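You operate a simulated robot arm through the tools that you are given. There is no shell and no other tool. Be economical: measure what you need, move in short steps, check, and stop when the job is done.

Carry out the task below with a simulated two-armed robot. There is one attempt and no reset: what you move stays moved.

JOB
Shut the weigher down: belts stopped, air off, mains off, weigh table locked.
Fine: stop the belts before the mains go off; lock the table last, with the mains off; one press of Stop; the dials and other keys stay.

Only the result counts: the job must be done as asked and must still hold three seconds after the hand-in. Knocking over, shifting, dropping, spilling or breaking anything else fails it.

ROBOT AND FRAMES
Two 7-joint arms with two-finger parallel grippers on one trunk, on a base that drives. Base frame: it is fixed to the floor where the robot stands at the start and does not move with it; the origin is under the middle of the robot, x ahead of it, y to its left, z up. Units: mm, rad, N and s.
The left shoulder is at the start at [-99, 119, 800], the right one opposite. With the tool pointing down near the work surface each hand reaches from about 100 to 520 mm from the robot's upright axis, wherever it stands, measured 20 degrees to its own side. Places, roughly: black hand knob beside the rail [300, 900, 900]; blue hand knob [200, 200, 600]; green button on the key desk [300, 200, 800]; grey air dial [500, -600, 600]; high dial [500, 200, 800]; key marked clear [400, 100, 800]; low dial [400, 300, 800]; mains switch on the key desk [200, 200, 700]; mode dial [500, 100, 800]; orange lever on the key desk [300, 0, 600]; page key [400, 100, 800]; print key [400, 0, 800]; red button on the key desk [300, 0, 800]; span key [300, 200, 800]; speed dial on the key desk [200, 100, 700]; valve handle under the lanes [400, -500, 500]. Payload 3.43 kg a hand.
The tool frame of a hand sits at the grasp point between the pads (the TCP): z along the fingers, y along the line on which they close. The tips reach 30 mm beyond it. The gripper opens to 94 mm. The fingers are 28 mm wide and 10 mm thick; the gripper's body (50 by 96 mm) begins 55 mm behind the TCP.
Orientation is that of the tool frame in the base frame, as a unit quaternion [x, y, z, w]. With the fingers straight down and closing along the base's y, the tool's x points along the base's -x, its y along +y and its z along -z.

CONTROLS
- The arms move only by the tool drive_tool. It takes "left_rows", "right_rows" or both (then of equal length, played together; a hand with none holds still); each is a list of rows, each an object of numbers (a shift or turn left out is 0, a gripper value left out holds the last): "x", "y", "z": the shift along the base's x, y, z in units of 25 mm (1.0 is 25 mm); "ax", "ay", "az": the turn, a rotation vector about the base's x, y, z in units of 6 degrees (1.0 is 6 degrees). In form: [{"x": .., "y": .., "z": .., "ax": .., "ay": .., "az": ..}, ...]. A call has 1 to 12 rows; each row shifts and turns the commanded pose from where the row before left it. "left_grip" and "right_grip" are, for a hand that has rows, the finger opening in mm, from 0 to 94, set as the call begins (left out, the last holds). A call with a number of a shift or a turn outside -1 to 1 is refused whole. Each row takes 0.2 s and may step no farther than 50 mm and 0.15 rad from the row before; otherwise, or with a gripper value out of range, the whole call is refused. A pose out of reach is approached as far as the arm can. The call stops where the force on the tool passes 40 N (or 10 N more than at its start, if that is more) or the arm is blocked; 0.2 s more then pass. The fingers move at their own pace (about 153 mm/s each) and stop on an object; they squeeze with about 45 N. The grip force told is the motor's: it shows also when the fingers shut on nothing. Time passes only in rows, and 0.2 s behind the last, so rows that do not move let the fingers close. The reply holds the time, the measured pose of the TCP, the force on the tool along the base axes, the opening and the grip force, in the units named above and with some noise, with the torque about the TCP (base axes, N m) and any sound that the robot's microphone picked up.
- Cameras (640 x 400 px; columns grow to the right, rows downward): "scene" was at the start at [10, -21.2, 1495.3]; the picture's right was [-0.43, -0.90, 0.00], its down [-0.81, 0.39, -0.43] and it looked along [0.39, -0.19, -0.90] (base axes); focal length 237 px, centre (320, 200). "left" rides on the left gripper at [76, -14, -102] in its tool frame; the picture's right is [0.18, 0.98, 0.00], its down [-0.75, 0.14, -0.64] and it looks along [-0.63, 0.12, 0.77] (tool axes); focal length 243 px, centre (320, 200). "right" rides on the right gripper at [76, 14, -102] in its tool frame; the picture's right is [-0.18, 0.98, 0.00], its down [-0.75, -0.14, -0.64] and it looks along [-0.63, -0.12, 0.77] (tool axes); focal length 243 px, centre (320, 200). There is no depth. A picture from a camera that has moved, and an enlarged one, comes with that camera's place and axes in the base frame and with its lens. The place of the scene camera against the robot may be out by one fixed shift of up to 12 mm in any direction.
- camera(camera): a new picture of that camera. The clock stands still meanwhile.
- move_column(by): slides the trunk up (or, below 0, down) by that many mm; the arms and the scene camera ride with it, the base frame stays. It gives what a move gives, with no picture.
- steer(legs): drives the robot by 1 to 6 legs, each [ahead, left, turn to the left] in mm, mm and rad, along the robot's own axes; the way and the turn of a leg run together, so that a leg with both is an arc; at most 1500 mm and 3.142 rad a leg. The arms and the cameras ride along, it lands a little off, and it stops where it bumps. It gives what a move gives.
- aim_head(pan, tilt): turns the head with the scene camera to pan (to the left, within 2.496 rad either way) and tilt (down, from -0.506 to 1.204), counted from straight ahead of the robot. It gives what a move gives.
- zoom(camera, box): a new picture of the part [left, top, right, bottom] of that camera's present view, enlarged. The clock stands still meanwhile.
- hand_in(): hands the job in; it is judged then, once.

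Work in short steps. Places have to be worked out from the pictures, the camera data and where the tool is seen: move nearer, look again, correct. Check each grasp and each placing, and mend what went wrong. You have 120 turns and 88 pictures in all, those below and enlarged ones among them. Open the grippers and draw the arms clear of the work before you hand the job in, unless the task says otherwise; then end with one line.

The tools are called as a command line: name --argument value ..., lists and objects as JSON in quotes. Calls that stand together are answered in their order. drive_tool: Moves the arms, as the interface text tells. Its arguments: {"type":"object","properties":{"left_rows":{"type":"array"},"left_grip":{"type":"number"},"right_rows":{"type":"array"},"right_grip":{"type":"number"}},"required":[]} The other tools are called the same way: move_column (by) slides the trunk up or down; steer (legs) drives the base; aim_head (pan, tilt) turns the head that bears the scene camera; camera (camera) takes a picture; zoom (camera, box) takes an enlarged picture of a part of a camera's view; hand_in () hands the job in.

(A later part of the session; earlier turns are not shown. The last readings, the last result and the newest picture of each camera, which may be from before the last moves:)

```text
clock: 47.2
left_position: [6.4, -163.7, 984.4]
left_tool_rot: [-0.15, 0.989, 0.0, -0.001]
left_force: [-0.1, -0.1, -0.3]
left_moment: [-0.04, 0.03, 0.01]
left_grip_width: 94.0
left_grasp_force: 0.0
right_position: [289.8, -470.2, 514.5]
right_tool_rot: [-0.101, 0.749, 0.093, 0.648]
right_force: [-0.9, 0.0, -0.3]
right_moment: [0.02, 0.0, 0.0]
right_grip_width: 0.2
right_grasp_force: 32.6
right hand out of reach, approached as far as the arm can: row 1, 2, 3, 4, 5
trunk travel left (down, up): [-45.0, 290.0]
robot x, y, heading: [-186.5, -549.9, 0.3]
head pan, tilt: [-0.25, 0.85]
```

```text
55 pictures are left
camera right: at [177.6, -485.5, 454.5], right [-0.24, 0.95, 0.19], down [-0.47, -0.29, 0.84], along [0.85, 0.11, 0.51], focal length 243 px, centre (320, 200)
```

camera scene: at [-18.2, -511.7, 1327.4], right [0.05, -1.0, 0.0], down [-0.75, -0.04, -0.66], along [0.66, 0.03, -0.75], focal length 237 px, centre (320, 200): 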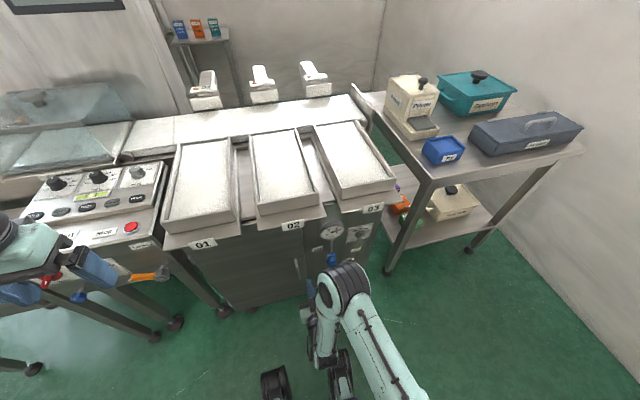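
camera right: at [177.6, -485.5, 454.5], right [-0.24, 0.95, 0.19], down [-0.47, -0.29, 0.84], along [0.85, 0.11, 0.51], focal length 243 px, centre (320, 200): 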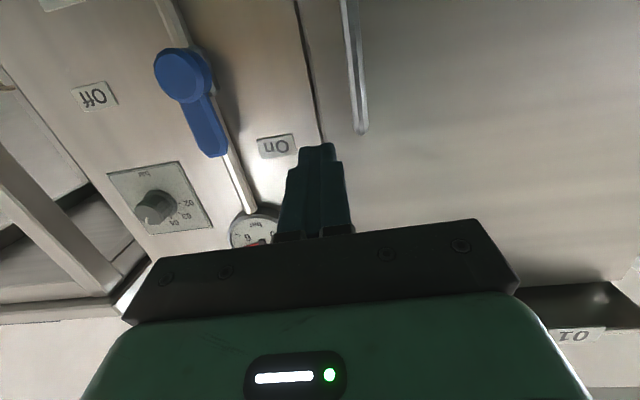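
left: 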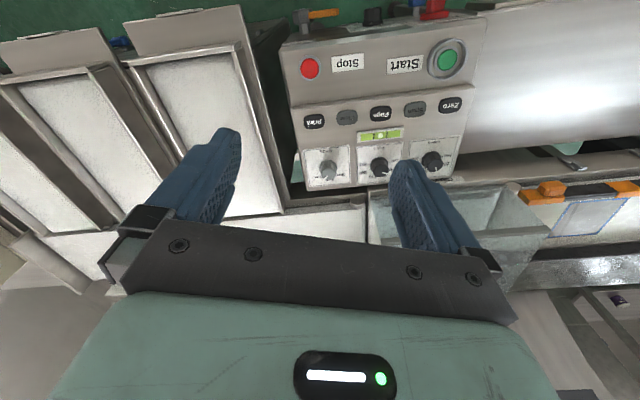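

The wrist seems at a flexion limit; a longer reach will relax it. I'll move the base back 140 and right 60, then extend again.

steer --legs '[[-140, -60, 0]]'

drive_tool --right_rows '[{"x": 0.955, "y": 0.29}, {"x": 0.955, "y": 0.29}, {"x": 0.955, "y": 0.29}, {"x": 0.955, "y": 0.29}, {"x": 0.955, "y": 0.29}]'

camera --camera "right"

```text
clock: 48.6
left_position: [-106.7, -261.6, 985.1]
left_tool_rot: [-0.149, 0.989, -0.001, 0.0]
left_force: [-0.1, -0.5, 0.1]
left_moment: [0.03, -0.01, 0.0]
left_grip_width: 93.9
left_grasp_force: 0.2
right_position: [175.4, -567.0, 514.8]
right_tool_rot: [-0.101, 0.749, 0.092, 0.648]
right_force: [0.2, -0.4, 0.7]
right_moment: [0.02, -0.01, 0.0]
right_grip_width: 0.0
right_grasp_force: 32.9
trunk travel left (down, up): [-45.0, 290.0]
robot x, y, heading: [-301.6, -644.2, 0.298]
head pan, tilt: [-0.25, 0.85]
```

```text
clock: 49.8
left_position: [-106.7, -262.5, 985.1]
left_tool_rot: [-0.15, 0.989, -0.001, -0.001]
left_force: [-0.3, -0.2, -0.1]
left_moment: [0.03, -0.03, 0.01]
left_grip_width: 94.2
left_grasp_force: 0.0
right_position: [296.7, -532.7, 514.8]
right_tool_rot: [-0.1, 0.749, 0.092, 0.649]
right_force: [-1.2, -0.1, 0.1]
right_moment: [-0.01, 0.01, 0.01]
right_grip_width: 0.0
right_grasp_force: 33.3
trunk travel left (down, up): [-45.0, 290.0]
robot x, y, heading: [-292.9, -647.8, 0.297]
head pan, tilt: [-0.25, 0.85]
```

```text
54 pictures are left
camera right: at [184.5, -547.6, 454.0], right [-0.24, 0.95, 0.19], down [-0.47, -0.28, 0.84], along [0.85, 0.11, 0.51], focal length 243 px, centre (320, 200)
```

right: 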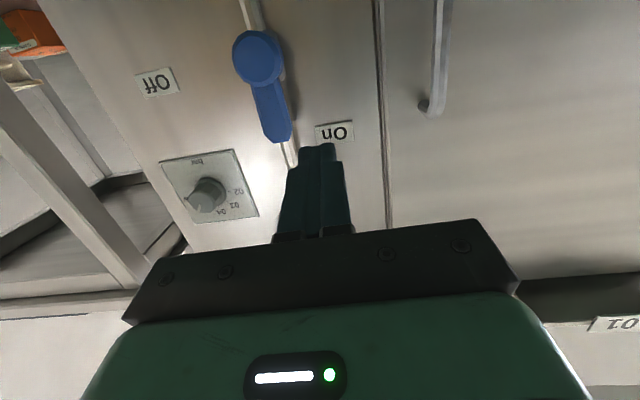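

Handle recomputed: pivot (246,-642,448), tip z≈517 — consistent. Finger is at v≈-596, left of the handle; I'll go 98 mm forward.

drive_tool --right_rows '[{"x": 0.94, "y": 0.29, "z": -0.11}, {"x": 0.94, "y": 0.29, "z": -0.11}, {"x": 0.94, "y": 0.29, "z": -0.11}, {"x": 0.94, "y": 0.29, "z": -0.11}]'

camera --camera "right"

zoom --camera "scene" --box '[270, 150, 400, 260]'

```text
clock: 50.8
left_position: [-107.4, -262.5, 984.1]
left_tool_rot: [-0.149, 0.989, 0.0, 0.0]
left_force: [0.7, 0.0, 0.5]
left_moment: [-0.02, 0.01, 0.01]
left_grip_width: 93.8
left_grasp_force: 0.1
right_position: [389.8, -502.3, 502.6]
right_tool_rot: [-0.1, 0.75, 0.091, 0.648]
right_force: [-0.3, -0.3, 0.5]
right_moment: [-0.01, -0.01, 0.0]
right_grip_width: 0.2
right_grasp_force: 33.0
trunk travel left (down, up): [-45.0, 290.0]
robot x, y, heading: [-297.8, -647.8, 0.299]
head pan, tilt: [-0.25, 0.85]
```

```text
53 pictures are left
camera right: at [277.3, -518.6, 443.8], right [-0.24, 0.95, 0.19], down [-0.47, -0.28, 0.84], along [0.85, 0.11, 0.51], focal length 243 px, centre (320, 200)
```

right: 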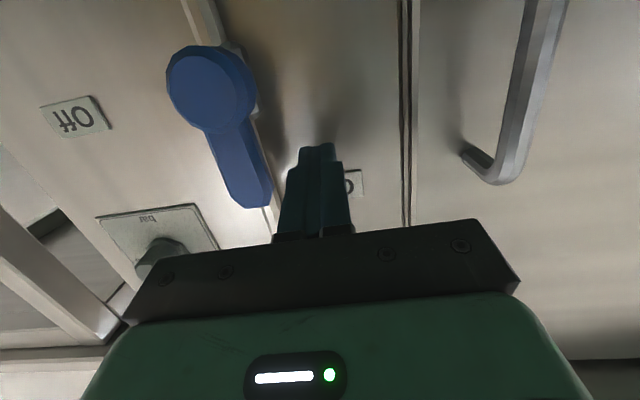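

```text
3.64 times, centred on (335, 205) of scene
camera zoom: at [-226.5, -638.7, 1327.4], right [0.05, -1.0, 0.0], down [-0.75, -0.04, -0.66], along [0.66, 0.03, -0.75], focal length 861 px, centre (266, 182)
```

zoom: 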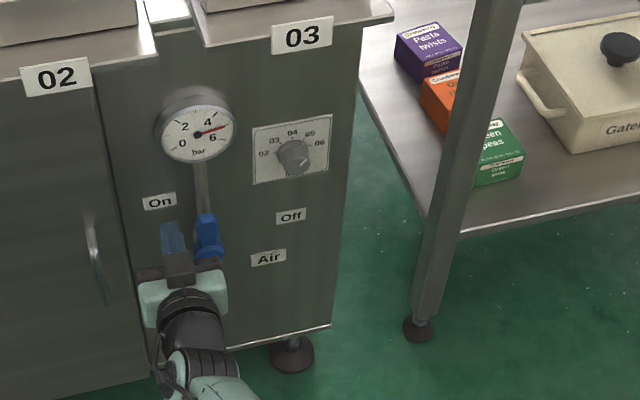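

The fingertip is beside the handle, left of it and reaching behind its front face. I'll push it to the right along an arc.

drive_tool --right_rows '[{"x": 0.142, "y": -0.458}, {"x": 0.142, "y": -0.458}, {"x": 0.142, "y": -0.458}, {"x": 0.142, "y": -0.458, "z": -0.08}, {"x": 0.118, "y": -0.382, "z": -0.16}, {"x": 0.118, "y": -0.382, "z": -0.24}, {"x": 0.095, "y": -0.306, "z": -0.32}, {"x": 0.095, "y": -0.306, "z": -0.36}]'

camera --camera "right"

```text
clock: 52.6
left_position: [-109.3, -260.6, 985.3]
left_tool_rot: [-0.149, 0.989, 0.001, 0.001]
left_force: [-0.7, -0.1, -0.1]
left_moment: [0.02, -0.02, 0.02]
left_grip_width: 94.0
left_grasp_force: 0.0
right_position: [417.2, -578.0, 478.2]
right_tool_rot: [-0.101, 0.746, 0.094, 0.652]
right_force: [1.1, 5.6, 13.1]
right_moment: [0.13, -0.26, 0.12]
right_grip_width: 0.1
right_grasp_force: 32.7
right hand out of reach, approached as far as the arm can: row 6
trunk travel left (down, up): [-45.0, 290.0]
robot x, y, heading: [-298.9, -647.0, 0.301]
head pan, tilt: [-0.25, 0.85]
```

```text
51 pictures are left
camera right: at [305.3, -594.4, 418.2], right [-0.24, 0.95, 0.19], down [-0.48, -0.29, 0.83], along [0.85, 0.11, 0.52], focal length 243 px, centre (320, 200)
```

right: 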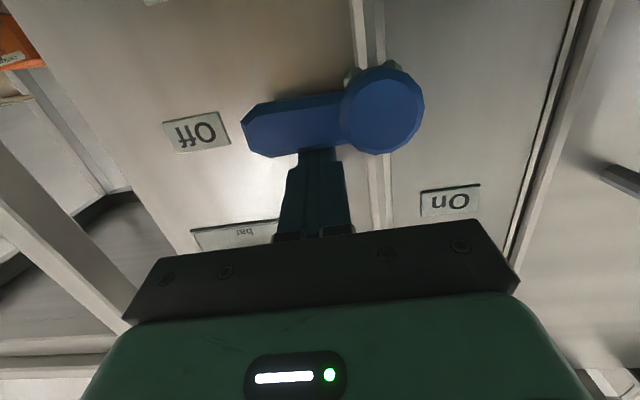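

Handle is nearly horizontal, toward Off. I'll press down a little more to reach the stop.

drive_tool --right_rows '[{"z": -0.2}, {"z": -0.2}, {"z": -0.2}, {"z": -0.2}]'

camera --camera "right"

zoom --camera "scene" --box '[270, 150, 400, 260]'

```text
clock: 53.5
left_position: [-108.2, -260.5, 984.4]
left_tool_rot: [-0.148, 0.989, 0.0, 0.0]
left_force: [0.7, 0.9, 0.6]
left_moment: [-0.01, -0.01, 0.01]
left_grip_width: 94.1
left_grasp_force: 0.0
right_position: [414.4, -581.6, 479.2]
right_tool_rot: [-0.099, 0.736, 0.095, 0.663]
right_force: [2.3, -0.4, 5.5]
right_moment: [-0.02, -0.15, -0.04]
right_grip_width: 0.0
right_grasp_force: 33.0
right hand out of reach, approached as far as the arm can: row 2, 4
trunk travel left (down, up): [-45.0, 290.0]
robot x, y, heading: [-299.5, -645.3, 0.302]
head pan, tilt: [-0.25, 0.85]
stopped in row 4 (right hand): the force on the tool passed its limit at 41 N (the readings are from after the stop); the commanded pose is now the measured one
```

```text
50 pictures are left
camera right: at [306.2, -595.9, 414.6], right [-0.25, 0.95, 0.19], down [-0.5, -0.29, 0.81], along [0.83, 0.1, 0.55], focal length 243 px, centre (320, 200)
```

right: 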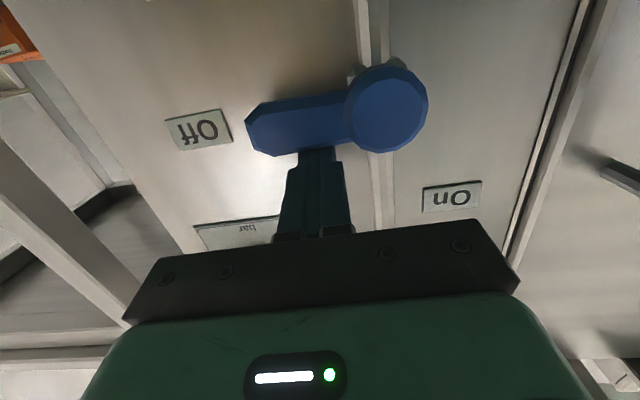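

```text
3.64 times, centred on (335, 205) of scene
camera zoom: at [-226.5, -638.7, 1327.1], right [0.05, -1.0, 0.0], down [-0.75, -0.04, -0.66], along [0.66, 0.03, -0.75], focal length 861 px, centre (266, 182)
```

zoom: 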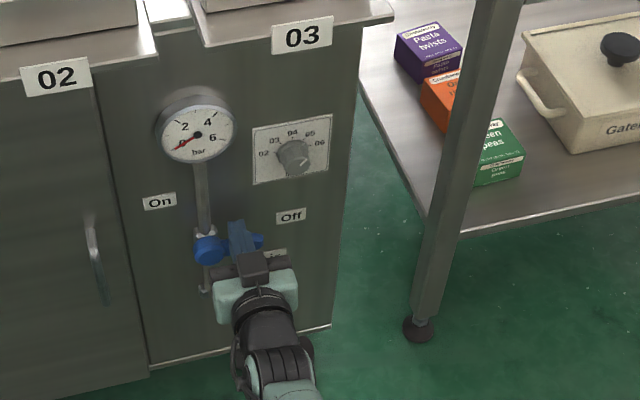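

The gauge needle is at 0 and the handle hit its stop: air is off. I'll lift off slightly and withdraw the hand straight back.

drive_tool --right_rows '[{"z": 0.5}, {"x": -0.955, "y": -0.2955}, {"x": -0.955, "y": -0.2955}, {"x": -0.955, "y": -0.2955}, {"x": -0.955, "y": -0.2955}, {"x": -0.955, "y": -0.2955}]'

zoom --camera "scene" --box '[270, 150, 400, 260]'

```text
clock: 54.9
left_position: [-108.8, -260.6, 986.0]
left_tool_rot: [-0.15, 0.989, 0.001, 0.001]
left_force: [0.7, -0.1, 0.6]
left_moment: [0.03, -0.01, 0.04]
left_grip_width: 94.1
left_grasp_force: 0.1
right_position: [407.1, -581.4, 479.1]
right_tool_rot: [-0.096, 0.724, 0.095, 0.676]
right_force: [12.7, 2.2, 36.7]
right_moment: [0.28, -1.28, 0.12]
right_grip_width: 0.0
right_grasp_force: 33.3
right hand out of reach, approached as far as the arm can: row 2, 3, 4, 5, 6
trunk travel left (down, up): [-45.0, 290.0]
robot x, y, heading: [-297.4, -649.1, 0.296]
head pan, tilt: [-0.25, 0.85]
```

```text
3.64 times, centred on (335, 205) of scene
camera zoom: at [-229.5, -638.9, 1327.8], right [0.05, -1.0, 0.0], down [-0.75, -0.04, -0.66], along [0.66, 0.03, -0.75], focal length 861 px, centre (266, 182)
```

zoom: 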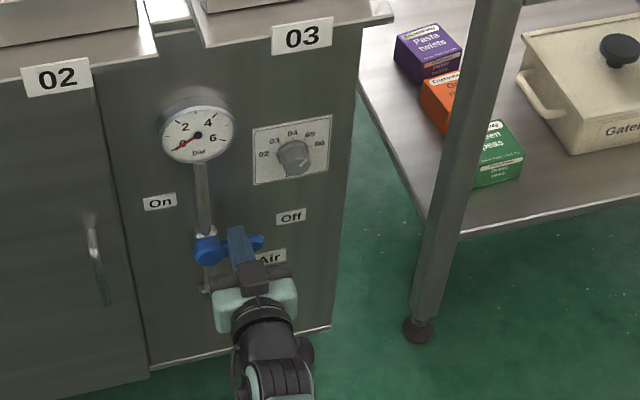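

Wrist limit made it press instead of lifting. I'll lift with a nose-down pitch, which relaxes the wrist.

drive_tool --right_rows '[{"z": 1}, {"z": 0.6, "ax": -0.2955, "ay": 0.955}]'

```text
clock: 55.5
left_position: [-107.8, -262.1, 983.4]
left_tool_rot: [-0.149, 0.989, 0.0, 0.001]
left_force: [-0.4, -0.4, 0.2]
left_moment: [0.0, -0.01, -0.02]
left_grip_width: 94.0
left_grasp_force: 0.0
right_position: [420.5, -574.7, 485.5]
right_tool_rot: [-0.104, 0.774, 0.087, 0.619]
right_force: [-0.3, 0.3, -0.1]
right_moment: [0.0, -0.03, 0.03]
right_grip_width: 0.0
right_grasp_force: 32.7
right hand out of reach, approached as far as the arm can: row 1, 2
trunk travel left (down, up): [-45.0, 290.0]
robot x, y, heading: [-300.8, -645.6, 0.3]
head pan, tilt: [-0.25, 0.85]
```

The hand is free (0 N). Now back the base straight out.

steer --legs '[[-150, 0, 0]]'

zoom --camera "scene" --box '[270, 120, 400, 230]'

```text
clock: 56.9
left_position: [-249.0, -305.6, 985.5]
left_tool_rot: [-0.149, 0.989, 0.0, -0.001]
left_force: [-0.6, -0.2, -0.1]
left_moment: [0.02, 0.01, -0.01]
left_grip_width: 94.2
left_grasp_force: 0.1
right_position: [279.4, -618.1, 491.8]
right_tool_rot: [-0.103, 0.771, 0.087, 0.622]
right_force: [-0.6, -0.1, -0.1]
right_moment: [-0.03, 0.02, -0.01]
right_grip_width: 0.1
right_grasp_force: 32.3
trunk travel left (down, up): [-45.0, 290.0]
robot x, y, heading: [-439.1, -694.0, 0.299]
head pan, tilt: [-0.25, 0.85]
```

```text
3.64 times, centred on (335, 175) of scene
camera zoom: at [-369.3, -682.8, 1327.4], right [0.05, -1.0, 0.0], down [-0.75, -0.04, -0.66], along [0.66, 0.03, -0.75], focal length 861 px, centre (266, 291)
```

zoom: 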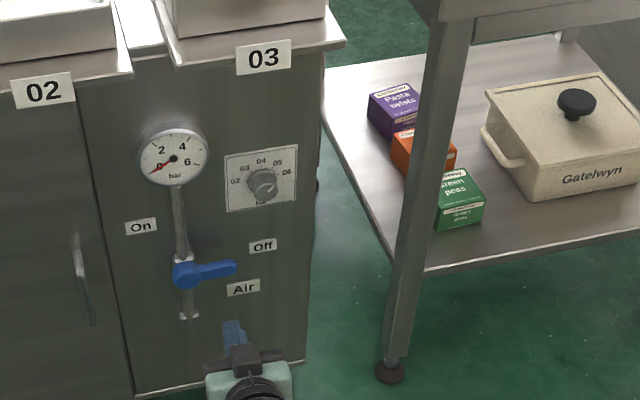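

Air handle is at Off, gauge 0. Now strafe left to the desk, keeping distance.

steer --legs '[[0, 543, 0]]'

drive_tool --left_rows '[{"ax": 0.2955, "ay": -0.955, "z": -0.6}, {"ax": 0.2955, "ay": -0.955, "z": -0.6}, {"ax": 0.2955, "ay": -0.955, "z": -0.6}, {"ax": 0.2955, "ay": -0.955, "z": -0.6}, {"ax": 0.2955, "ay": -0.955, "z": -0.6}, {"ax": 0.2955, "ay": -0.955, "z": -0.6}, {"ax": 0.2955, "ay": -0.955, "z": -0.6}, {"ax": 0.2955, "ay": -0.955, "z": -0.6}, {"ax": 0.2955, "ay": -0.955, "z": -0.6}, {"ax": 0.2955, "ay": -0.955, "z": -0.6}, {"ax": 0.2955, "ay": -0.955, "z": -0.6}, {"ax": 0.2955, "ay": -0.955, "z": -0.6}]' --right_rows '[{"x": -0.955, "y": -0.2955, "z": 0.4}, {"x": -0.955, "y": -0.2955, "z": 0.4}, {"x": -0.955, "y": -0.2955, "z": 0.4}, {"x": -0.955, "y": -0.2955, "z": 0.4}, {"x": -0.955, "y": -0.2955, "z": 0.4}, {"x": -0.955, "y": -0.2955, "z": 0.4}, {"x": -0.955, "y": -0.2955, "z": 0.4}, {"x": -0.955, "y": -0.2955, "z": 0.4}, {"z": 0.4}, {"z": 0.4}, {"z": 0.4}, {"z": 0.4}]'

aim_head --pan 0.0 --tilt 0.7

camera --camera "scene"

camera --camera "left"

```text
clock: 58.9
left_position: [-278.5, -215.9, 986.3]
left_tool_rot: [-0.155, 0.988, 0.003, -0.001]
left_force: [0.1, 0.7, 0.0]
left_moment: [0.02, 0.0, -0.05]
left_grip_width: 94.0
left_grasp_force: 0.1
right_position: [252.1, -519.4, 490.6]
right_tool_rot: [-0.107, 0.771, 0.093, 0.621]
right_force: [0.8, 0.8, -0.3]
right_moment: [-0.03, 0.0, 0.0]
right_grip_width: 0.3
right_grasp_force: 32.7
trunk travel left (down, up): [-45.0, 290.0]
robot x, y, heading: [-470.2, -599.6, 0.309]
head pan, tilt: [-0.25, 0.85]
stopped in leg 1: the robot was blocked; the commanded pose is now the measured one
```

```text
clock: 61.5
left_position: [-276.4, -213.9, 807.9]
left_tool_rot: [-0.122, 0.8, 0.088, 0.581]
left_force: [0.4, 0.2, 1.2]
left_moment: [-0.01, 0.0, 0.01]
left_grip_width: 93.8
left_grasp_force: 0.0
right_position: [264.5, -517.3, 526.9]
right_tool_rot: [-0.106, 0.771, 0.094, 0.621]
right_force: [0.7, 0.8, -1.2]
right_moment: [0.01, 0.02, 0.01]
right_grip_width: 0.0
right_grasp_force: 33.2
right hand out of reach, approached as far as the arm can: row 1, 2, 3, 4, 5, 6, 7, 8, 10, 12
trunk travel left (down, up): [-45.0, 290.0]
robot x, y, heading: [-466.8, -600.1, 0.31]
head pan, tilt: [-0.25, 0.85]
```

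```text
clock: 62.2
left_position: [-275.8, -214.5, 808.9]
left_tool_rot: [-0.123, 0.8, 0.088, 0.58]
left_force: [-0.2, 0.3, 0.4]
left_moment: [0.0, 0.0, 0.02]
left_grip_width: 94.0
left_grasp_force: 0.0
right_position: [264.2, -517.5, 526.6]
right_tool_rot: [-0.106, 0.771, 0.094, 0.621]
right_force: [-0.1, 0.1, -0.1]
right_moment: [0.0, 0.02, -0.02]
right_grip_width: 0.0
right_grasp_force: 32.8
trunk travel left (down, up): [-45.0, 290.0]
robot x, y, heading: [-466.3, -601.1, 0.308]
head pan, tilt: [0.0, 0.7]
```

```text
46 pictures are left
camera scene: at [-390.6, -577.0, 1339.6], right [0.3, -0.95, -0.01], down [-0.62, -0.19, -0.76], along [0.73, 0.24, -0.64], focal length 237 px, centre (320, 200)
```

scene: 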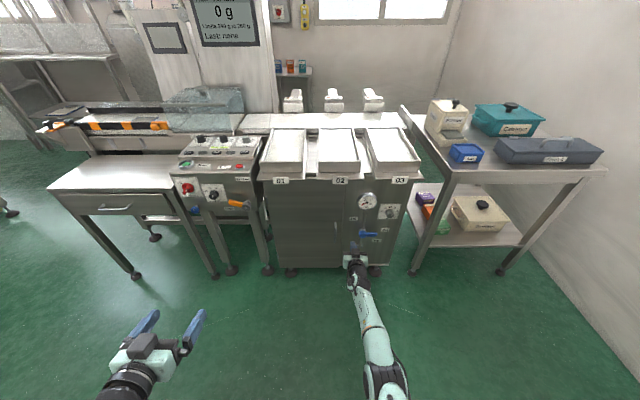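

```text
45 pictures are left
camera left: at [-388.8, -264.5, 768.4], right [-0.35, 0.92, -0.18], down [-0.4, 0.02, 0.92], along [0.85, 0.39, 0.36], focal length 243 px, centre (320, 200)
```

left: 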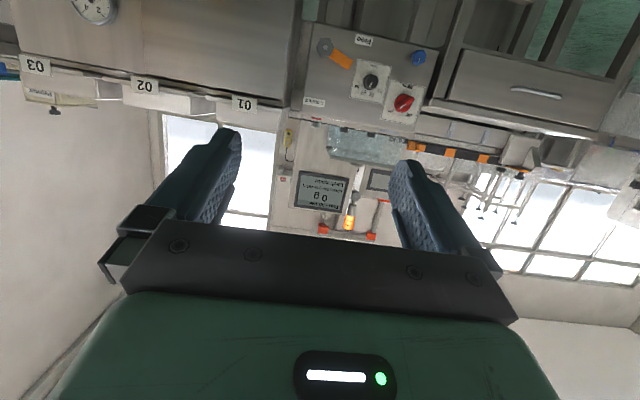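

The base was blocked after ~95 mm, probably by the conveyor behind. I'll fold the right hand back (nose-down pitch frees it), then look behind.

drive_tool --right_rows '[{"ax": -0.2955, "ay": 0.955, "z": 0.5}, {"ax": -0.2955, "ay": 0.955, "z": 0.8}, {"ax": -0.2955, "ay": 0.955, "z": 0.8, "x": -0.8, "y": -0.24}, {"ax": -0.2955, "ay": 0.955, "z": 0.8, "x": -0.9, "y": -0.26}, {"ax": -0.2955, "ay": 0.955, "z": 0.8, "x": -0.9, "y": -0.26}, {"ax": -0.2955, "ay": 0.955, "z": 0.8, "x": -0.9, "y": -0.26}, {"z": 0.8, "x": -0.9, "y": -0.26}, {"z": 0.8, "x": -0.9, "y": -0.26}, {"z": 0.8, "x": -0.9, "y": -0.26}, {"x": -0.9, "y": -0.26}, {"x": -0.9, "y": -0.26}]'

aim_head --pan 2.3 --tilt 0.9

camera --camera "scene"

```text
clock: 64.6
left_position: [-277.0, -214.0, 807.9]
left_tool_rot: [-0.123, 0.801, 0.088, 0.58]
left_force: [-0.1, -0.2, -0.4]
left_moment: [0.01, -0.01, -0.02]
left_grip_width: 94.0
left_grasp_force: 0.1
right_position: [245.9, -516.5, 669.9]
right_tool_rot: [-0.119, 0.901, 0.043, 0.415]
right_force: [0.2, 0.0, -0.5]
right_moment: [-0.01, 0.01, 0.0]
right_grip_width: 0.2
right_grasp_force: 32.8
right hand out of reach, approached as far as the arm can: row 1, 2, 3, 4, 5, 6, 7, 8, 9, 10, 11
trunk travel left (down, up): [-45.0, 290.0]
robot x, y, heading: [-467.7, -600.4, 0.306]
head pan, tilt: [0.0, 0.7]
```

```text
clock: 66.8
left_position: [-276.0, -213.4, 807.4]
left_tool_rot: [-0.122, 0.8, 0.088, 0.581]
left_force: [0.0, -0.3, -0.1]
left_moment: [0.02, -0.01, 0.02]
left_grip_width: 94.2
left_grasp_force: 0.0
right_position: [245.6, -516.4, 670.5]
right_tool_rot: [-0.119, 0.901, 0.043, 0.415]
right_force: [0.7, -0.2, -0.2]
right_moment: [0.02, 0.01, 0.01]
right_grip_width: 0.1
right_grasp_force: 32.9
trunk travel left (down, up): [-45.0, 290.0]
robot x, y, heading: [-465.4, -599.0, 0.313]
head pan, tilt: [2.3, 0.901]
```

```text
44 pictures are left
camera scene: at [-536.6, -564.1, 1323.9], right [0.51, 0.86, 0.0], down [0.67, -0.39, -0.63], along [-0.54, 0.32, -0.78], focal length 237 px, centre (320, 200)
```

scene: 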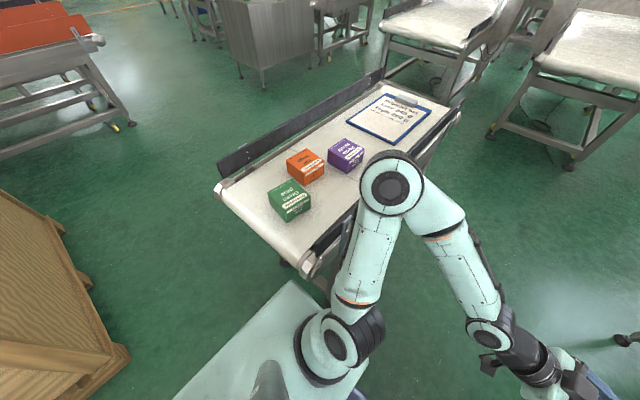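

The base/elbow came near the conveyor behind; the boxes on it stand undisturbed. I'll try retracting the right hand again on its own.

drive_tool --right_rows '[{"x": -0.95, "y": -0.3}, {"x": -0.95, "y": -0.3}, {"x": -0.95, "y": -0.3}, {"x": -0.95, "y": -0.3}, {"x": -0.95, "y": -0.3}, {"x": -0.95, "y": -0.3}]'

aim_head --pan -0.4 --tilt 0.9

camera --camera "scene"

```text
clock: 68.2
left_position: [-276.6, -214.4, 808.8]
left_tool_rot: [-0.123, 0.8, 0.088, 0.58]
left_force: [-0.8, 0.9, 1.8]
left_moment: [0.0, 0.01, 0.0]
left_grip_width: 94.2
left_grasp_force: 0.1
right_position: [246.0, -517.0, 669.6]
right_tool_rot: [-0.119, 0.901, 0.043, 0.415]
right_force: [-0.7, 0.4, -0.2]
right_moment: [0.01, -0.03, 0.02]
right_grip_width: 0.0
right_grasp_force: 33.2
right hand out of reach, approached as far as the arm can: row 1, 2, 3, 4, 5, 6
trunk travel left (down, up): [-45.0, 290.0]
robot x, y, heading: [-471.1, -596.4, 0.308]
head pan, tilt: [2.3, 0.901]
```

```text
clock: 70.5
left_position: [-276.6, -214.8, 807.8]
left_tool_rot: [-0.123, 0.8, 0.088, 0.58]
left_force: [0.1, 0.2, 0.5]
left_moment: [-0.03, 0.01, 0.0]
left_grip_width: 93.7
left_grasp_force: 0.0
right_position: [245.1, -516.2, 670.3]
right_tool_rot: [-0.119, 0.901, 0.043, 0.415]
right_force: [-0.6, -0.8, -0.5]
right_moment: [0.0, 0.03, -0.01]
right_grip_width: 0.0
right_grasp_force: 32.9
trunk travel left (down, up): [-45.0, 290.0]
robot x, y, heading: [-472.7, -598.1, 0.308]
head pan, tilt: [-0.4, 0.901]
```

```text
43 pictures are left
camera scene: at [-396.4, -609.4, 1323.3], right [-0.09, -1.0, -0.01], down [-0.78, 0.08, -0.62], along [0.62, -0.05, -0.79], focal length 237 px, centre (320, 200)
```

scene: 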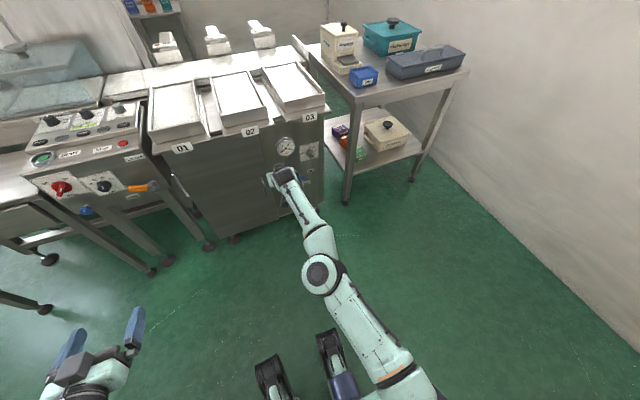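

The right arm is stretched straight at the elbow. I'll try a sideways-and-up move with the hand pitching down, to break the singularity.

drive_tool --right_rows '[{"y": 1, "z": 0.6, "ax": -0.2955, "ay": 0.955}, {"y": 1, "z": 0.6, "ax": -0.2955, "ay": 0.955}, {"x": -0.4, "y": 1, "z": 0.6, "ax": -0.2955, "ay": 0.955}, {"x": -0.9, "y": 0.5, "ax": -0.2955, "ay": 0.955}, {"x": -0.9, "y": 0.5}, {"x": -0.9, "y": 0.5}]'

```text
clock: 72.0
left_position: [-276.0, -213.4, 807.5]
left_tool_rot: [-0.122, 0.8, 0.088, 0.58]
left_force: [0.5, -0.3, -0.5]
left_moment: [0.0, -0.02, -0.01]
left_grip_width: 94.2
left_grasp_force: 0.1
right_position: [106.2, -451.1, 676.3]
right_tool_rot: [-0.134, 0.967, 0.01, 0.218]
right_force: [-0.1, -0.2, 0.0]
right_moment: [-0.02, -0.02, 0.02]
right_grip_width: 0.0
right_grasp_force: 33.0
right hand out of reach, approached as far as the arm can: row 1, 2, 3
trunk travel left (down, up): [-45.0, 290.0]
robot x, y, heading: [-470.7, -597.6, 0.308]
head pan, tilt: [-0.4, 0.901]
```

It bent. Retract further, then drive ahead and left to the desk in stages.

drive_tool --right_rows '[{"x": -0.95, "y": -0.3}, {"x": -0.95, "y": -0.3}, {"x": -0.95, "y": -0.3}, {"x": -0.95, "y": -0.3}, {"x": -0.95, "y": -0.3}, {"x": -0.95, "y": -0.3}]'

steer --legs '[[220, 0, 0], [0, 435, 0]]'

aim_head --pan 0.0 --tilt 0.8

camera --camera "scene"

camera --camera "left"

```text
clock: 73.3
left_position: [-277.2, -214.6, 808.9]
left_tool_rot: [-0.123, 0.8, 0.088, 0.581]
left_force: [-0.3, 0.2, -0.4]
left_moment: [0.01, -0.02, 0.0]
left_grip_width: 93.9
left_grasp_force: 0.0
right_position: [-38.6, -496.8, 678.3]
right_tool_rot: [-0.135, 0.966, 0.011, 0.219]
right_force: [-0.1, 0.2, 0.1]
right_moment: [0.03, -0.01, 0.01]
right_grip_width: 0.3
right_grasp_force: 33.2
trunk travel left (down, up): [-45.0, 290.0]
robot x, y, heading: [-469.4, -598.9, 0.309]
head pan, tilt: [-0.4, 0.901]
```

```text
clock: 79.0
left_position: [-198.6, 273.5, 805.6]
left_tool_rot: [-0.122, 0.8, 0.083, 0.581]
left_force: [0.8, -0.9, -1.0]
left_moment: [0.03, -0.01, 0.0]
left_grip_width: 94.2
left_grasp_force: 0.0
right_position: [39.1, -11.5, 677.6]
right_tool_rot: [-0.132, 0.967, 0.008, 0.22]
right_force: [0.7, 0.3, 0.0]
right_moment: [-0.01, 0.01, 0.03]
right_grip_width: 0.0
right_grasp_force: 33.1
trunk travel left (down, up): [-45.0, 290.0]
robot x, y, heading: [-390.6, -115.0, 0.303]
head pan, tilt: [-0.4, 0.901]
```

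```text
clock: 79.9
left_position: [-199.0, 273.6, 807.0]
left_tool_rot: [-0.121, 0.801, 0.083, 0.581]
left_force: [0.1, 0.6, -0.6]
left_moment: [0.03, -0.02, 0.0]
left_grip_width: 94.1
left_grasp_force: 0.1
right_position: [39.4, -11.1, 679.3]
right_tool_rot: [-0.131, 0.967, 0.007, 0.22]
right_force: [0.6, 0.2, 0.0]
right_moment: [-0.02, 0.05, -0.02]
right_grip_width: 0.0
right_grasp_force: 32.4
trunk travel left (down, up): [-45.0, 290.0]
robot x, y, heading: [-394.1, -115.7, 0.3]
head pan, tilt: [0.0, 0.799]
```

```text
42 pictures are left
camera scene: at [-320.3, -86.2, 1331.4], right [0.29, -0.96, 0.0], down [-0.69, -0.21, -0.7], along [0.67, 0.21, -0.72], focal length 237 px, centre (320, 200)
```

scene: 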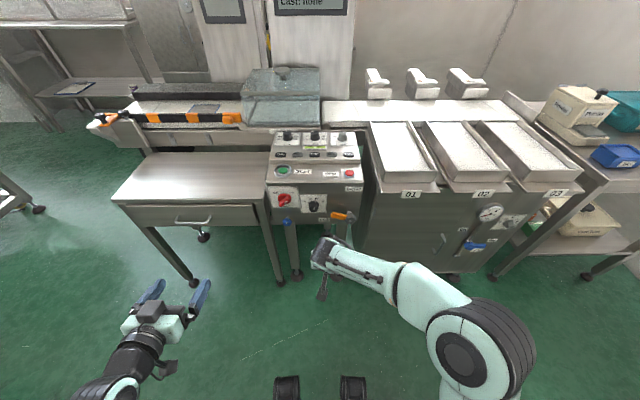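

```text
41 pictures are left
camera left: at [-310.8, 223.9, 766.2], right [-0.34, 0.92, -0.18], down [-0.4, 0.03, 0.91], along [0.85, 0.38, 0.36], focal length 243 px, centre (320, 200)
```

left: 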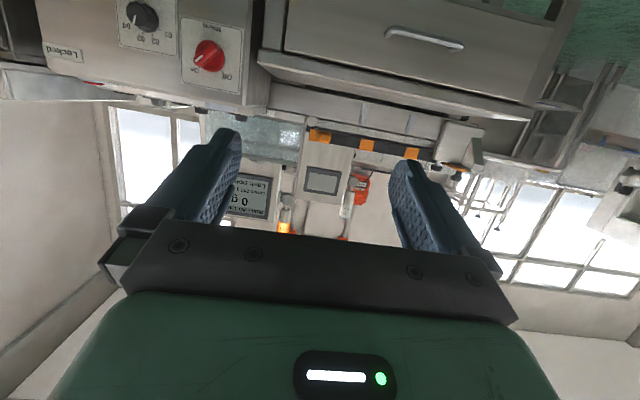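

Switch sits at (u,v,z)≈(235,137,729), consistent. The On mark lies 45° up-right, so I'll roll the left gripper 45° to straddle the wing. First drive 60 mm ahead and stage the left hand in front of it.

steer --legs '[[60, 0, 0]]'

drive_tool --left_grip 70 --left_rows '[{"x": 0.72, "y": -0.416, "z": -0.257, "ax": 0.236, "ay": -0.764}, {"x": 0.72, "y": -0.416, "z": -0.257, "ax": 0.236, "ay": -0.764}, {"x": 0.72, "y": -0.416, "z": -0.257, "ax": 0.236, "ay": -0.764}, {"x": 0.72, "y": -0.416, "z": -0.257, "ax": 0.236, "ay": -0.764}, {"x": 0.72, "y": -0.416, "z": -0.257, "ax": 0.895, "ay": 0.277}, {"x": 0.72, "y": -0.416, "z": -0.257, "ax": 0.895, "ay": 0.277}, {"x": 0.72, "y": -0.416, "z": -0.257, "ax": 0.895, "ay": 0.277}, {"x": 0.72, "y": -0.416, "z": -0.257, "ax": 0.895, "ay": 0.277}, {"x": 0.72, "y": -0.416, "z": -0.257, "ax": 0.895, "ay": 0.277}, {"x": 0.72, "y": -0.416, "z": -0.257, "ax": 0.895, "ay": 0.277}, {"x": 0.72, "y": -0.416, "z": -0.257, "ax": 0.895, "ay": 0.277}, {"x": 0.72, "y": -0.416, "z": -0.257, "ax": 0.895, "ay": 0.277}]'

camera --camera "left"

camera --camera "scene"

```text
clock: 80.8
left_position: [-140.1, 293.0, 805.9]
left_tool_rot: [-0.122, 0.8, 0.083, 0.581]
left_force: [0.9, 0.7, -0.3]
left_moment: [0.03, 0.04, -0.01]
left_grip_width: 94.1
left_grasp_force: 0.1
right_position: [98.0, 6.5, 678.9]
right_tool_rot: [-0.132, 0.967, 0.007, 0.219]
right_force: [0.9, 0.2, -0.4]
right_moment: [0.02, 0.03, -0.01]
right_grip_width: 0.0
right_grasp_force: 33.5
trunk travel left (down, up): [-45.0, 290.0]
robot x, y, heading: [-336.0, -96.9, 0.301]
head pan, tilt: [0.0, 0.799]
```

```text
clock: 83.5
left_position: [86.3, 180.1, 735.9]
left_tool_rot: [0.174, 0.683, 0.359, 0.612]
left_force: [0.2, 0.6, -0.2]
left_moment: [0.01, 0.01, -0.01]
left_grip_width: 69.8
left_grasp_force: 0.0
left hand out of reach, approached as far as the arm can: row 1, 2
right_position: [95.8, 6.3, 678.4]
right_tool_rot: [-0.132, 0.966, 0.007, 0.22]
right_force: [0.9, -0.4, -0.3]
right_moment: [0.0, 0.04, -0.02]
right_grip_width: 0.1
right_grasp_force: 33.0
trunk travel left (down, up): [-45.0, 290.0]
robot x, y, heading: [-331.5, -99.7, 0.299]
head pan, tilt: [0.0, 0.799]
```

```text
40 pictures are left
camera left: at [-25.1, 191.3, 671.2], right [-0.23, 0.79, 0.56], down [-0.5, -0.59, 0.63], along [0.83, -0.13, 0.54], focal length 243 px, centre (320, 200)
```

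left: 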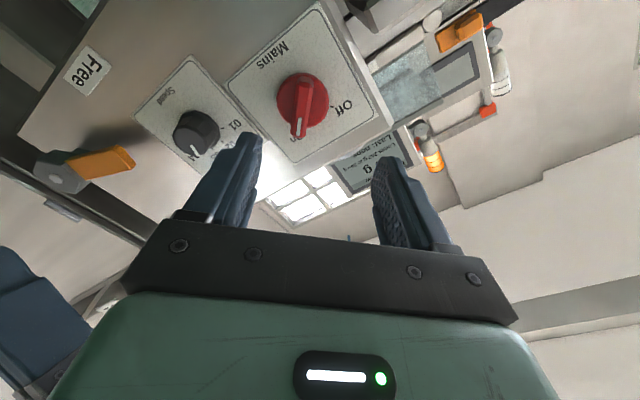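

```text
39 pictures are left
camera scene: at [-262.5, -68.3, 1331.4], right [0.3, -0.96, 0.0], down [-0.68, -0.21, -0.7], along [0.67, 0.21, -0.72], focal length 237 px, centre (320, 200)
```

scene: 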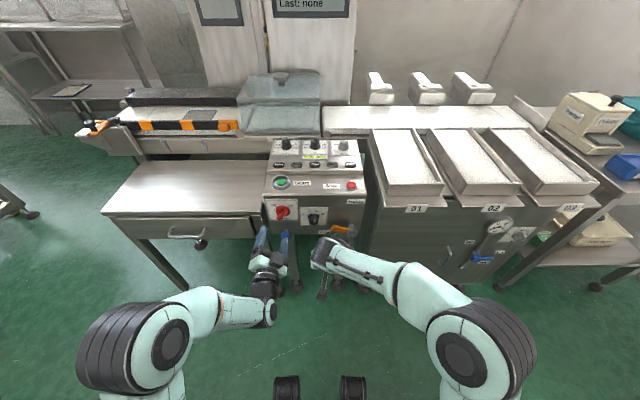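

The gripper is level and rolled 45°, its closing line across the wing. Two left-camera views give the knob at (258,129,727). I'll align and advance 60 mm, then look.

drive_tool --left_rows '[{"x": 0.83, "y": 0.015, "z": -0.12}, {"x": 0.83, "y": 0.015, "z": -0.12}, {"x": 0.83, "y": 0.015, "z": -0.12}]'

camera --camera "left"

zoom --camera "scene" --box '[230, 170, 350, 270]'

```text
clock: 84.2
left_position: [147.8, 181.3, 725.8]
left_tool_rot: [0.174, 0.683, 0.359, 0.612]
left_force: [-0.5, -0.5, 0.4]
left_moment: [-0.02, 0.01, 0.02]
left_grip_width: 70.0
left_grasp_force: 0.0
right_position: [97.3, 6.6, 679.1]
right_tool_rot: [-0.132, 0.966, 0.008, 0.22]
right_force: [0.1, -0.3, 0.6]
right_moment: [-0.01, -0.02, 0.0]
right_grip_width: 0.0
right_grasp_force: 33.3
trunk travel left (down, up): [-45.0, 290.0]
robot x, y, heading: [-334.1, -99.4, 0.301]
head pan, tilt: [0.0, 0.799]
```

```text
38 pictures are left
camera left: at [36.6, 194.1, 661.5], right [-0.23, 0.8, 0.56], down [-0.5, -0.59, 0.63], along [0.83, -0.13, 0.54], focal length 243 px, centre (320, 200)
```

left: 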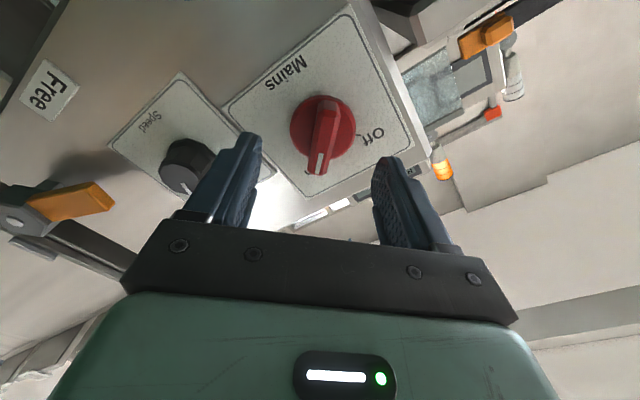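

```text
4.00 times, centred on (290, 220) of scene
camera zoom: at [-262.5, -68.2, 1331.4], right [0.3, -0.96, 0.0], down [-0.68, -0.21, -0.7], along [0.67, 0.21, -0.72], focal length 948 px, centre (440, 120)
```

zoom: 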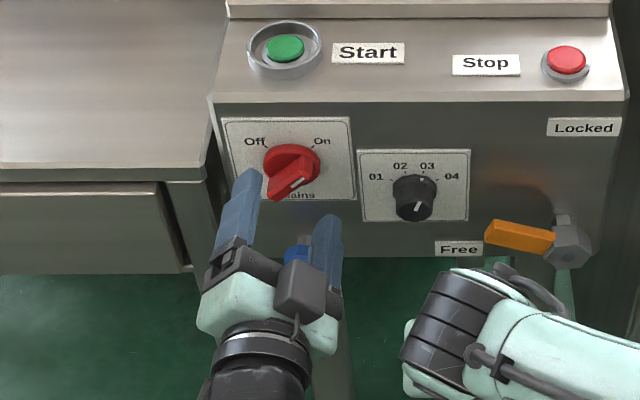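

Wing centre now at (246,132,724), TCP at (195,130,726): aligned. Advance 27 mm so the tips straddle the wing, then close.

drive_tool --left_rows '[{"x": 0.5, "y": 0.19}, {"x": 0.5, "y": 0.19}]'

camera --camera "left"

```text
clock: 84.8
left_position: [171.9, 191.3, 727.0]
left_tool_rot: [0.173, 0.682, 0.36, 0.613]
left_force: [0.3, -0.5, 0.1]
left_moment: [0.0, -0.01, 0.0]
left_grip_width: 69.9
left_grasp_force: 0.0
right_position: [97.0, 6.9, 679.3]
right_tool_rot: [-0.133, 0.966, 0.007, 0.22]
right_force: [0.6, 0.1, 0.0]
right_moment: [0.0, -0.03, 0.01]
right_grip_width: 0.1
right_grasp_force: 33.2
trunk travel left (down, up): [-45.0, 290.0]
robot x, y, heading: [-330.9, -98.8, 0.299]
head pan, tilt: [0.0, 0.799]
```

```text
36 pictures are left
camera left: at [61.5, 203.7, 662.3], right [-0.24, 0.8, 0.56], down [-0.5, -0.59, 0.63], along [0.83, -0.13, 0.54], focal length 243 px, centre (320, 200)
```

left: 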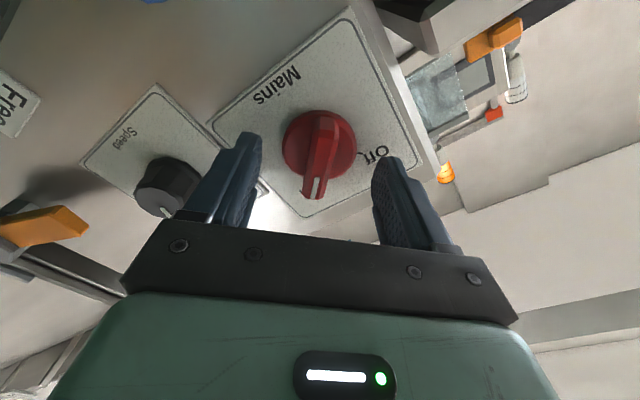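

Disc face appears ~20 mm beyond the tips, wing front ~12 mm behind them. Advance 12 mm more and close.

drive_tool --left_rows '[{"x": 0.46, "y": 0.14}]'

drive_tool --left_grip 0 --left_rows '[{}, {}, {}]'

camera --camera "left"

```text
clock: 85.2
left_position: [182.9, 194.0, 726.6]
left_tool_rot: [0.173, 0.682, 0.359, 0.613]
left_force: [0.4, -0.2, 0.2]
left_moment: [0.0, -0.02, 0.0]
left_grip_width: 69.9
left_grasp_force: 0.1
right_position: [96.4, 5.8, 678.9]
right_tool_rot: [-0.132, 0.966, 0.007, 0.22]
right_force: [0.7, -0.1, 0.2]
right_moment: [0.02, -0.02, 0.01]
right_grip_width: 0.0
right_grasp_force: 33.3
trunk travel left (down, up): [-45.0, 290.0]
robot x, y, heading: [-336.7, -97.2, 0.3]
head pan, tilt: [0.0, 0.799]
```

```text
clock: 86.0
left_position: [183.9, 194.7, 726.3]
left_tool_rot: [0.173, 0.683, 0.36, 0.612]
left_force: [-0.4, 0.0, -0.5]
left_moment: [0.03, -0.2, 0.05]
left_grip_width: 48.0
left_grasp_force: 45.2
right_position: [95.8, 6.5, 679.9]
right_tool_rot: [-0.132, 0.966, 0.008, 0.22]
right_force: [0.3, 0.2, 0.2]
right_moment: [0.01, 0.01, -0.02]
right_grip_width: 0.2
right_grasp_force: 32.6
trunk travel left (down, up): [-45.0, 290.0]
robot x, y, heading: [-331.9, -95.9, 0.3]
head pan, tilt: [0.0, 0.799]
```

```text
35 pictures are left
camera left: at [72.6, 206.6, 661.7], right [-0.23, 0.8, 0.56], down [-0.5, -0.59, 0.63], along [0.83, -0.13, 0.54], focal length 243 px, centre (320, 200)
```

left: 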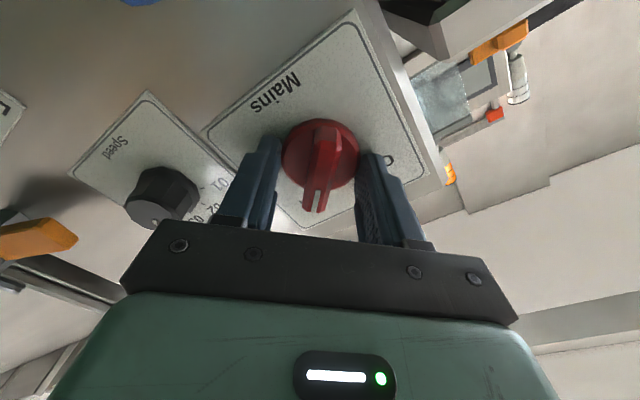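

It closed on the 48 mm disc rather than the wing. Open, back off 10 mm and close on the wing.

drive_tool --left_grip 66 --left_rows '[{}, {"x": -0.38, "y": -0.12}]'

drive_tool --left_grip 0 --left_rows '[{}, {}, {}]'

camera --camera "left"

```text
clock: 86.7
left_position: [173.8, 190.9, 727.4]
left_tool_rot: [0.173, 0.682, 0.359, 0.613]
left_force: [0.5, -0.6, -0.5]
left_moment: [-0.01, 0.01, -0.03]
left_grip_width: 66.0
left_grasp_force: 0.1
right_position: [96.1, 6.4, 678.8]
right_tool_rot: [-0.133, 0.966, 0.008, 0.22]
right_force: [0.5, 0.2, -0.2]
right_moment: [-0.01, 0.01, -0.01]
right_grip_width: 0.0
right_grasp_force: 32.9
trunk travel left (down, up): [-45.0, 290.0]
robot x, y, heading: [-331.0, -95.6, 0.302]
head pan, tilt: [0.0, 0.799]
```

```text
clock: 87.5
left_position: [174.2, 189.6, 726.7]
left_tool_rot: [0.173, 0.682, 0.359, 0.613]
left_force: [0.2, -1.0, -0.1]
left_moment: [0.22, -0.69, 0.57]
left_grip_width: 13.8
left_grasp_force: 44.7
right_position: [97.1, 6.5, 679.1]
right_tool_rot: [-0.132, 0.966, 0.007, 0.22]
right_force: [-0.1, -0.7, 0.8]
right_moment: [-0.02, 0.0, 0.0]
right_grip_width: 0.0
right_grasp_force: 32.8
trunk travel left (down, up): [-45.0, 290.0]
robot x, y, heading: [-334.8, -95.2, 0.303]
head pan, tilt: [0.0, 0.799]
```

```text
34 pictures are left
camera left: at [63.5, 203.3, 661.9], right [-0.24, 0.79, 0.56], down [-0.5, -0.59, 0.63], along [0.83, -0.13, 0.54], focal length 243 px, centre (320, 200)
```

left: 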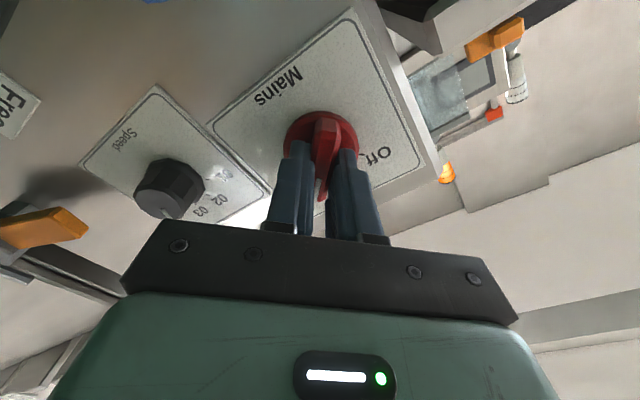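

Now gripping the wing (13.8 mm). Rotate counter-clockwise (about −u), 60° first.

drive_tool --left_rows '[{"ax": -0.955, "ay": -0.2955}, {"ax": -0.955, "ay": -0.2955}, {"ax": -0.955, "ay": -0.2955}, {"ax": -0.955, "ay": -0.2955}, {"ax": -0.955, "ay": -0.2955}, {"ax": -0.955, "ay": -0.2955}, {"ax": -0.955, "ay": -0.2955}, {"ax": -0.955, "ay": -0.2955}, {"ax": -0.955, "ay": -0.2955}, {"ax": -0.955, "ay": -0.2955}]'

camera --camera "left"

```text
clock: 89.7
left_position: [173.7, 192.5, 726.6]
left_tool_rot: [-0.197, 0.671, 0.01, 0.715]
left_force: [-14.6, 4.3, 5.8]
left_moment: [0.21, -0.63, 1.19]
left_grip_width: 14.0
left_grasp_force: 45.2
right_position: [96.0, 7.9, 680.2]
right_tool_rot: [-0.131, 0.966, 0.006, 0.222]
right_force: [-0.3, 0.1, 0.7]
right_moment: [0.02, -0.01, -0.02]
right_grip_width: 0.0
right_grasp_force: 33.1
trunk travel left (down, up): [-45.0, 290.0]
robot x, y, heading: [-336.3, -94.7, 0.3]
head pan, tilt: [0.0, 0.799]
```

```text
33 pictures are left
camera left: at [86.6, 129.4, 655.6], right [-0.26, 0.86, -0.44], down [-0.73, 0.13, 0.67], along [0.64, 0.49, 0.59], focal length 243 px, centre (320, 200)
```

left: 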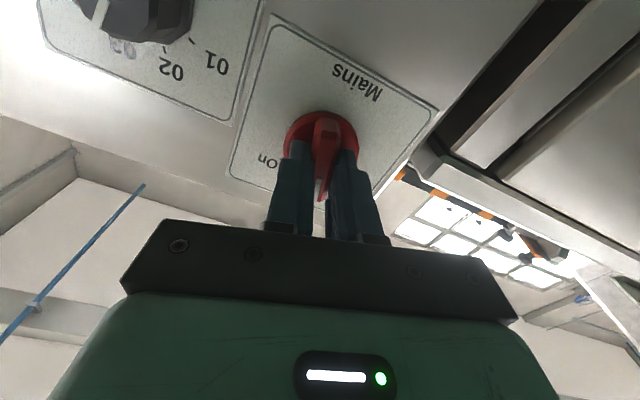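

It turns with the grip. Another 30° to reach Off.

drive_tool --left_rows '[{"ax": -0.955, "ay": -0.2955}, {"ax": -0.955, "ay": -0.2955}, {"ax": -0.955, "ay": -0.2955}, {"ax": -0.955, "ay": -0.2955}, {"ax": -0.955, "ay": -0.2955}]'

camera --camera "left"

zoom --camera "scene" --box '[230, 170, 350, 270]'

```text
clock: 90.8
left_position: [172.9, 193.7, 726.0]
left_tool_rot: [-0.368, 0.596, -0.17, 0.693]
left_force: [-18.3, 12.9, 6.7]
left_moment: [0.27, 0.4, 1.16]
left_grip_width: 13.9
left_grasp_force: 45.1
right_position: [94.9, 7.5, 680.1]
right_tool_rot: [-0.132, 0.966, 0.007, 0.221]
right_force: [-0.3, 0.1, 1.3]
right_moment: [0.0, 0.0, 0.0]
right_grip_width: 0.0
right_grasp_force: 33.2
trunk travel left (down, up): [-45.0, 290.0]
robot x, y, heading: [-332.0, -93.5, 0.301]
head pan, tilt: [0.0, 0.799]
```

```text
32 pictures are left
camera left: at [95.8, 100.3, 681.5], right [-0.16, 0.54, -0.83], down [-0.81, 0.41, 0.42], along [0.56, 0.74, 0.37], focal length 243 px, centre (320, 200)
```

left: 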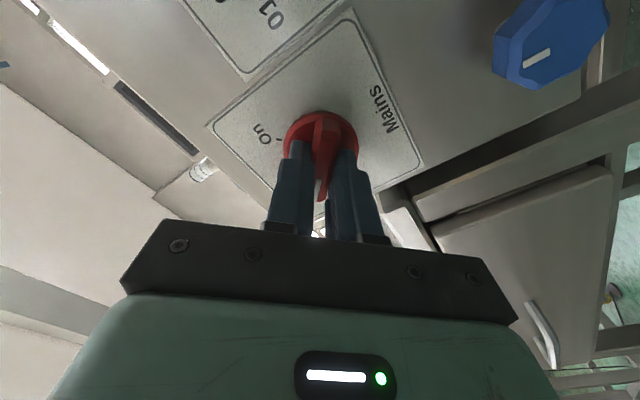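

```text
4.00 times, centred on (290, 220) of scene
camera zoom: at [-265.0, -67.1, 1331.5], right [0.3, -0.96, 0.0], down [-0.68, -0.21, -0.7], along [0.67, 0.21, -0.72], focal length 948 px, centre (440, 120)
```

zoom: 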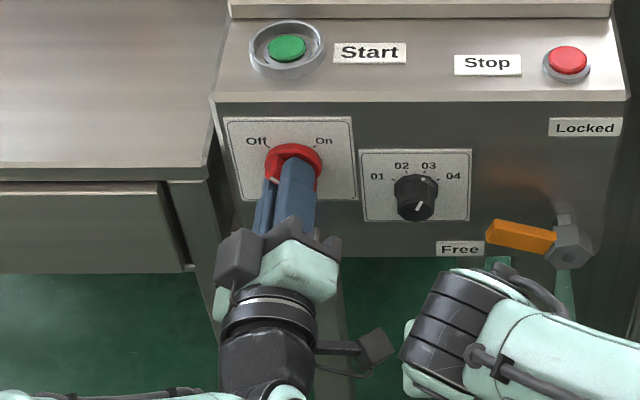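

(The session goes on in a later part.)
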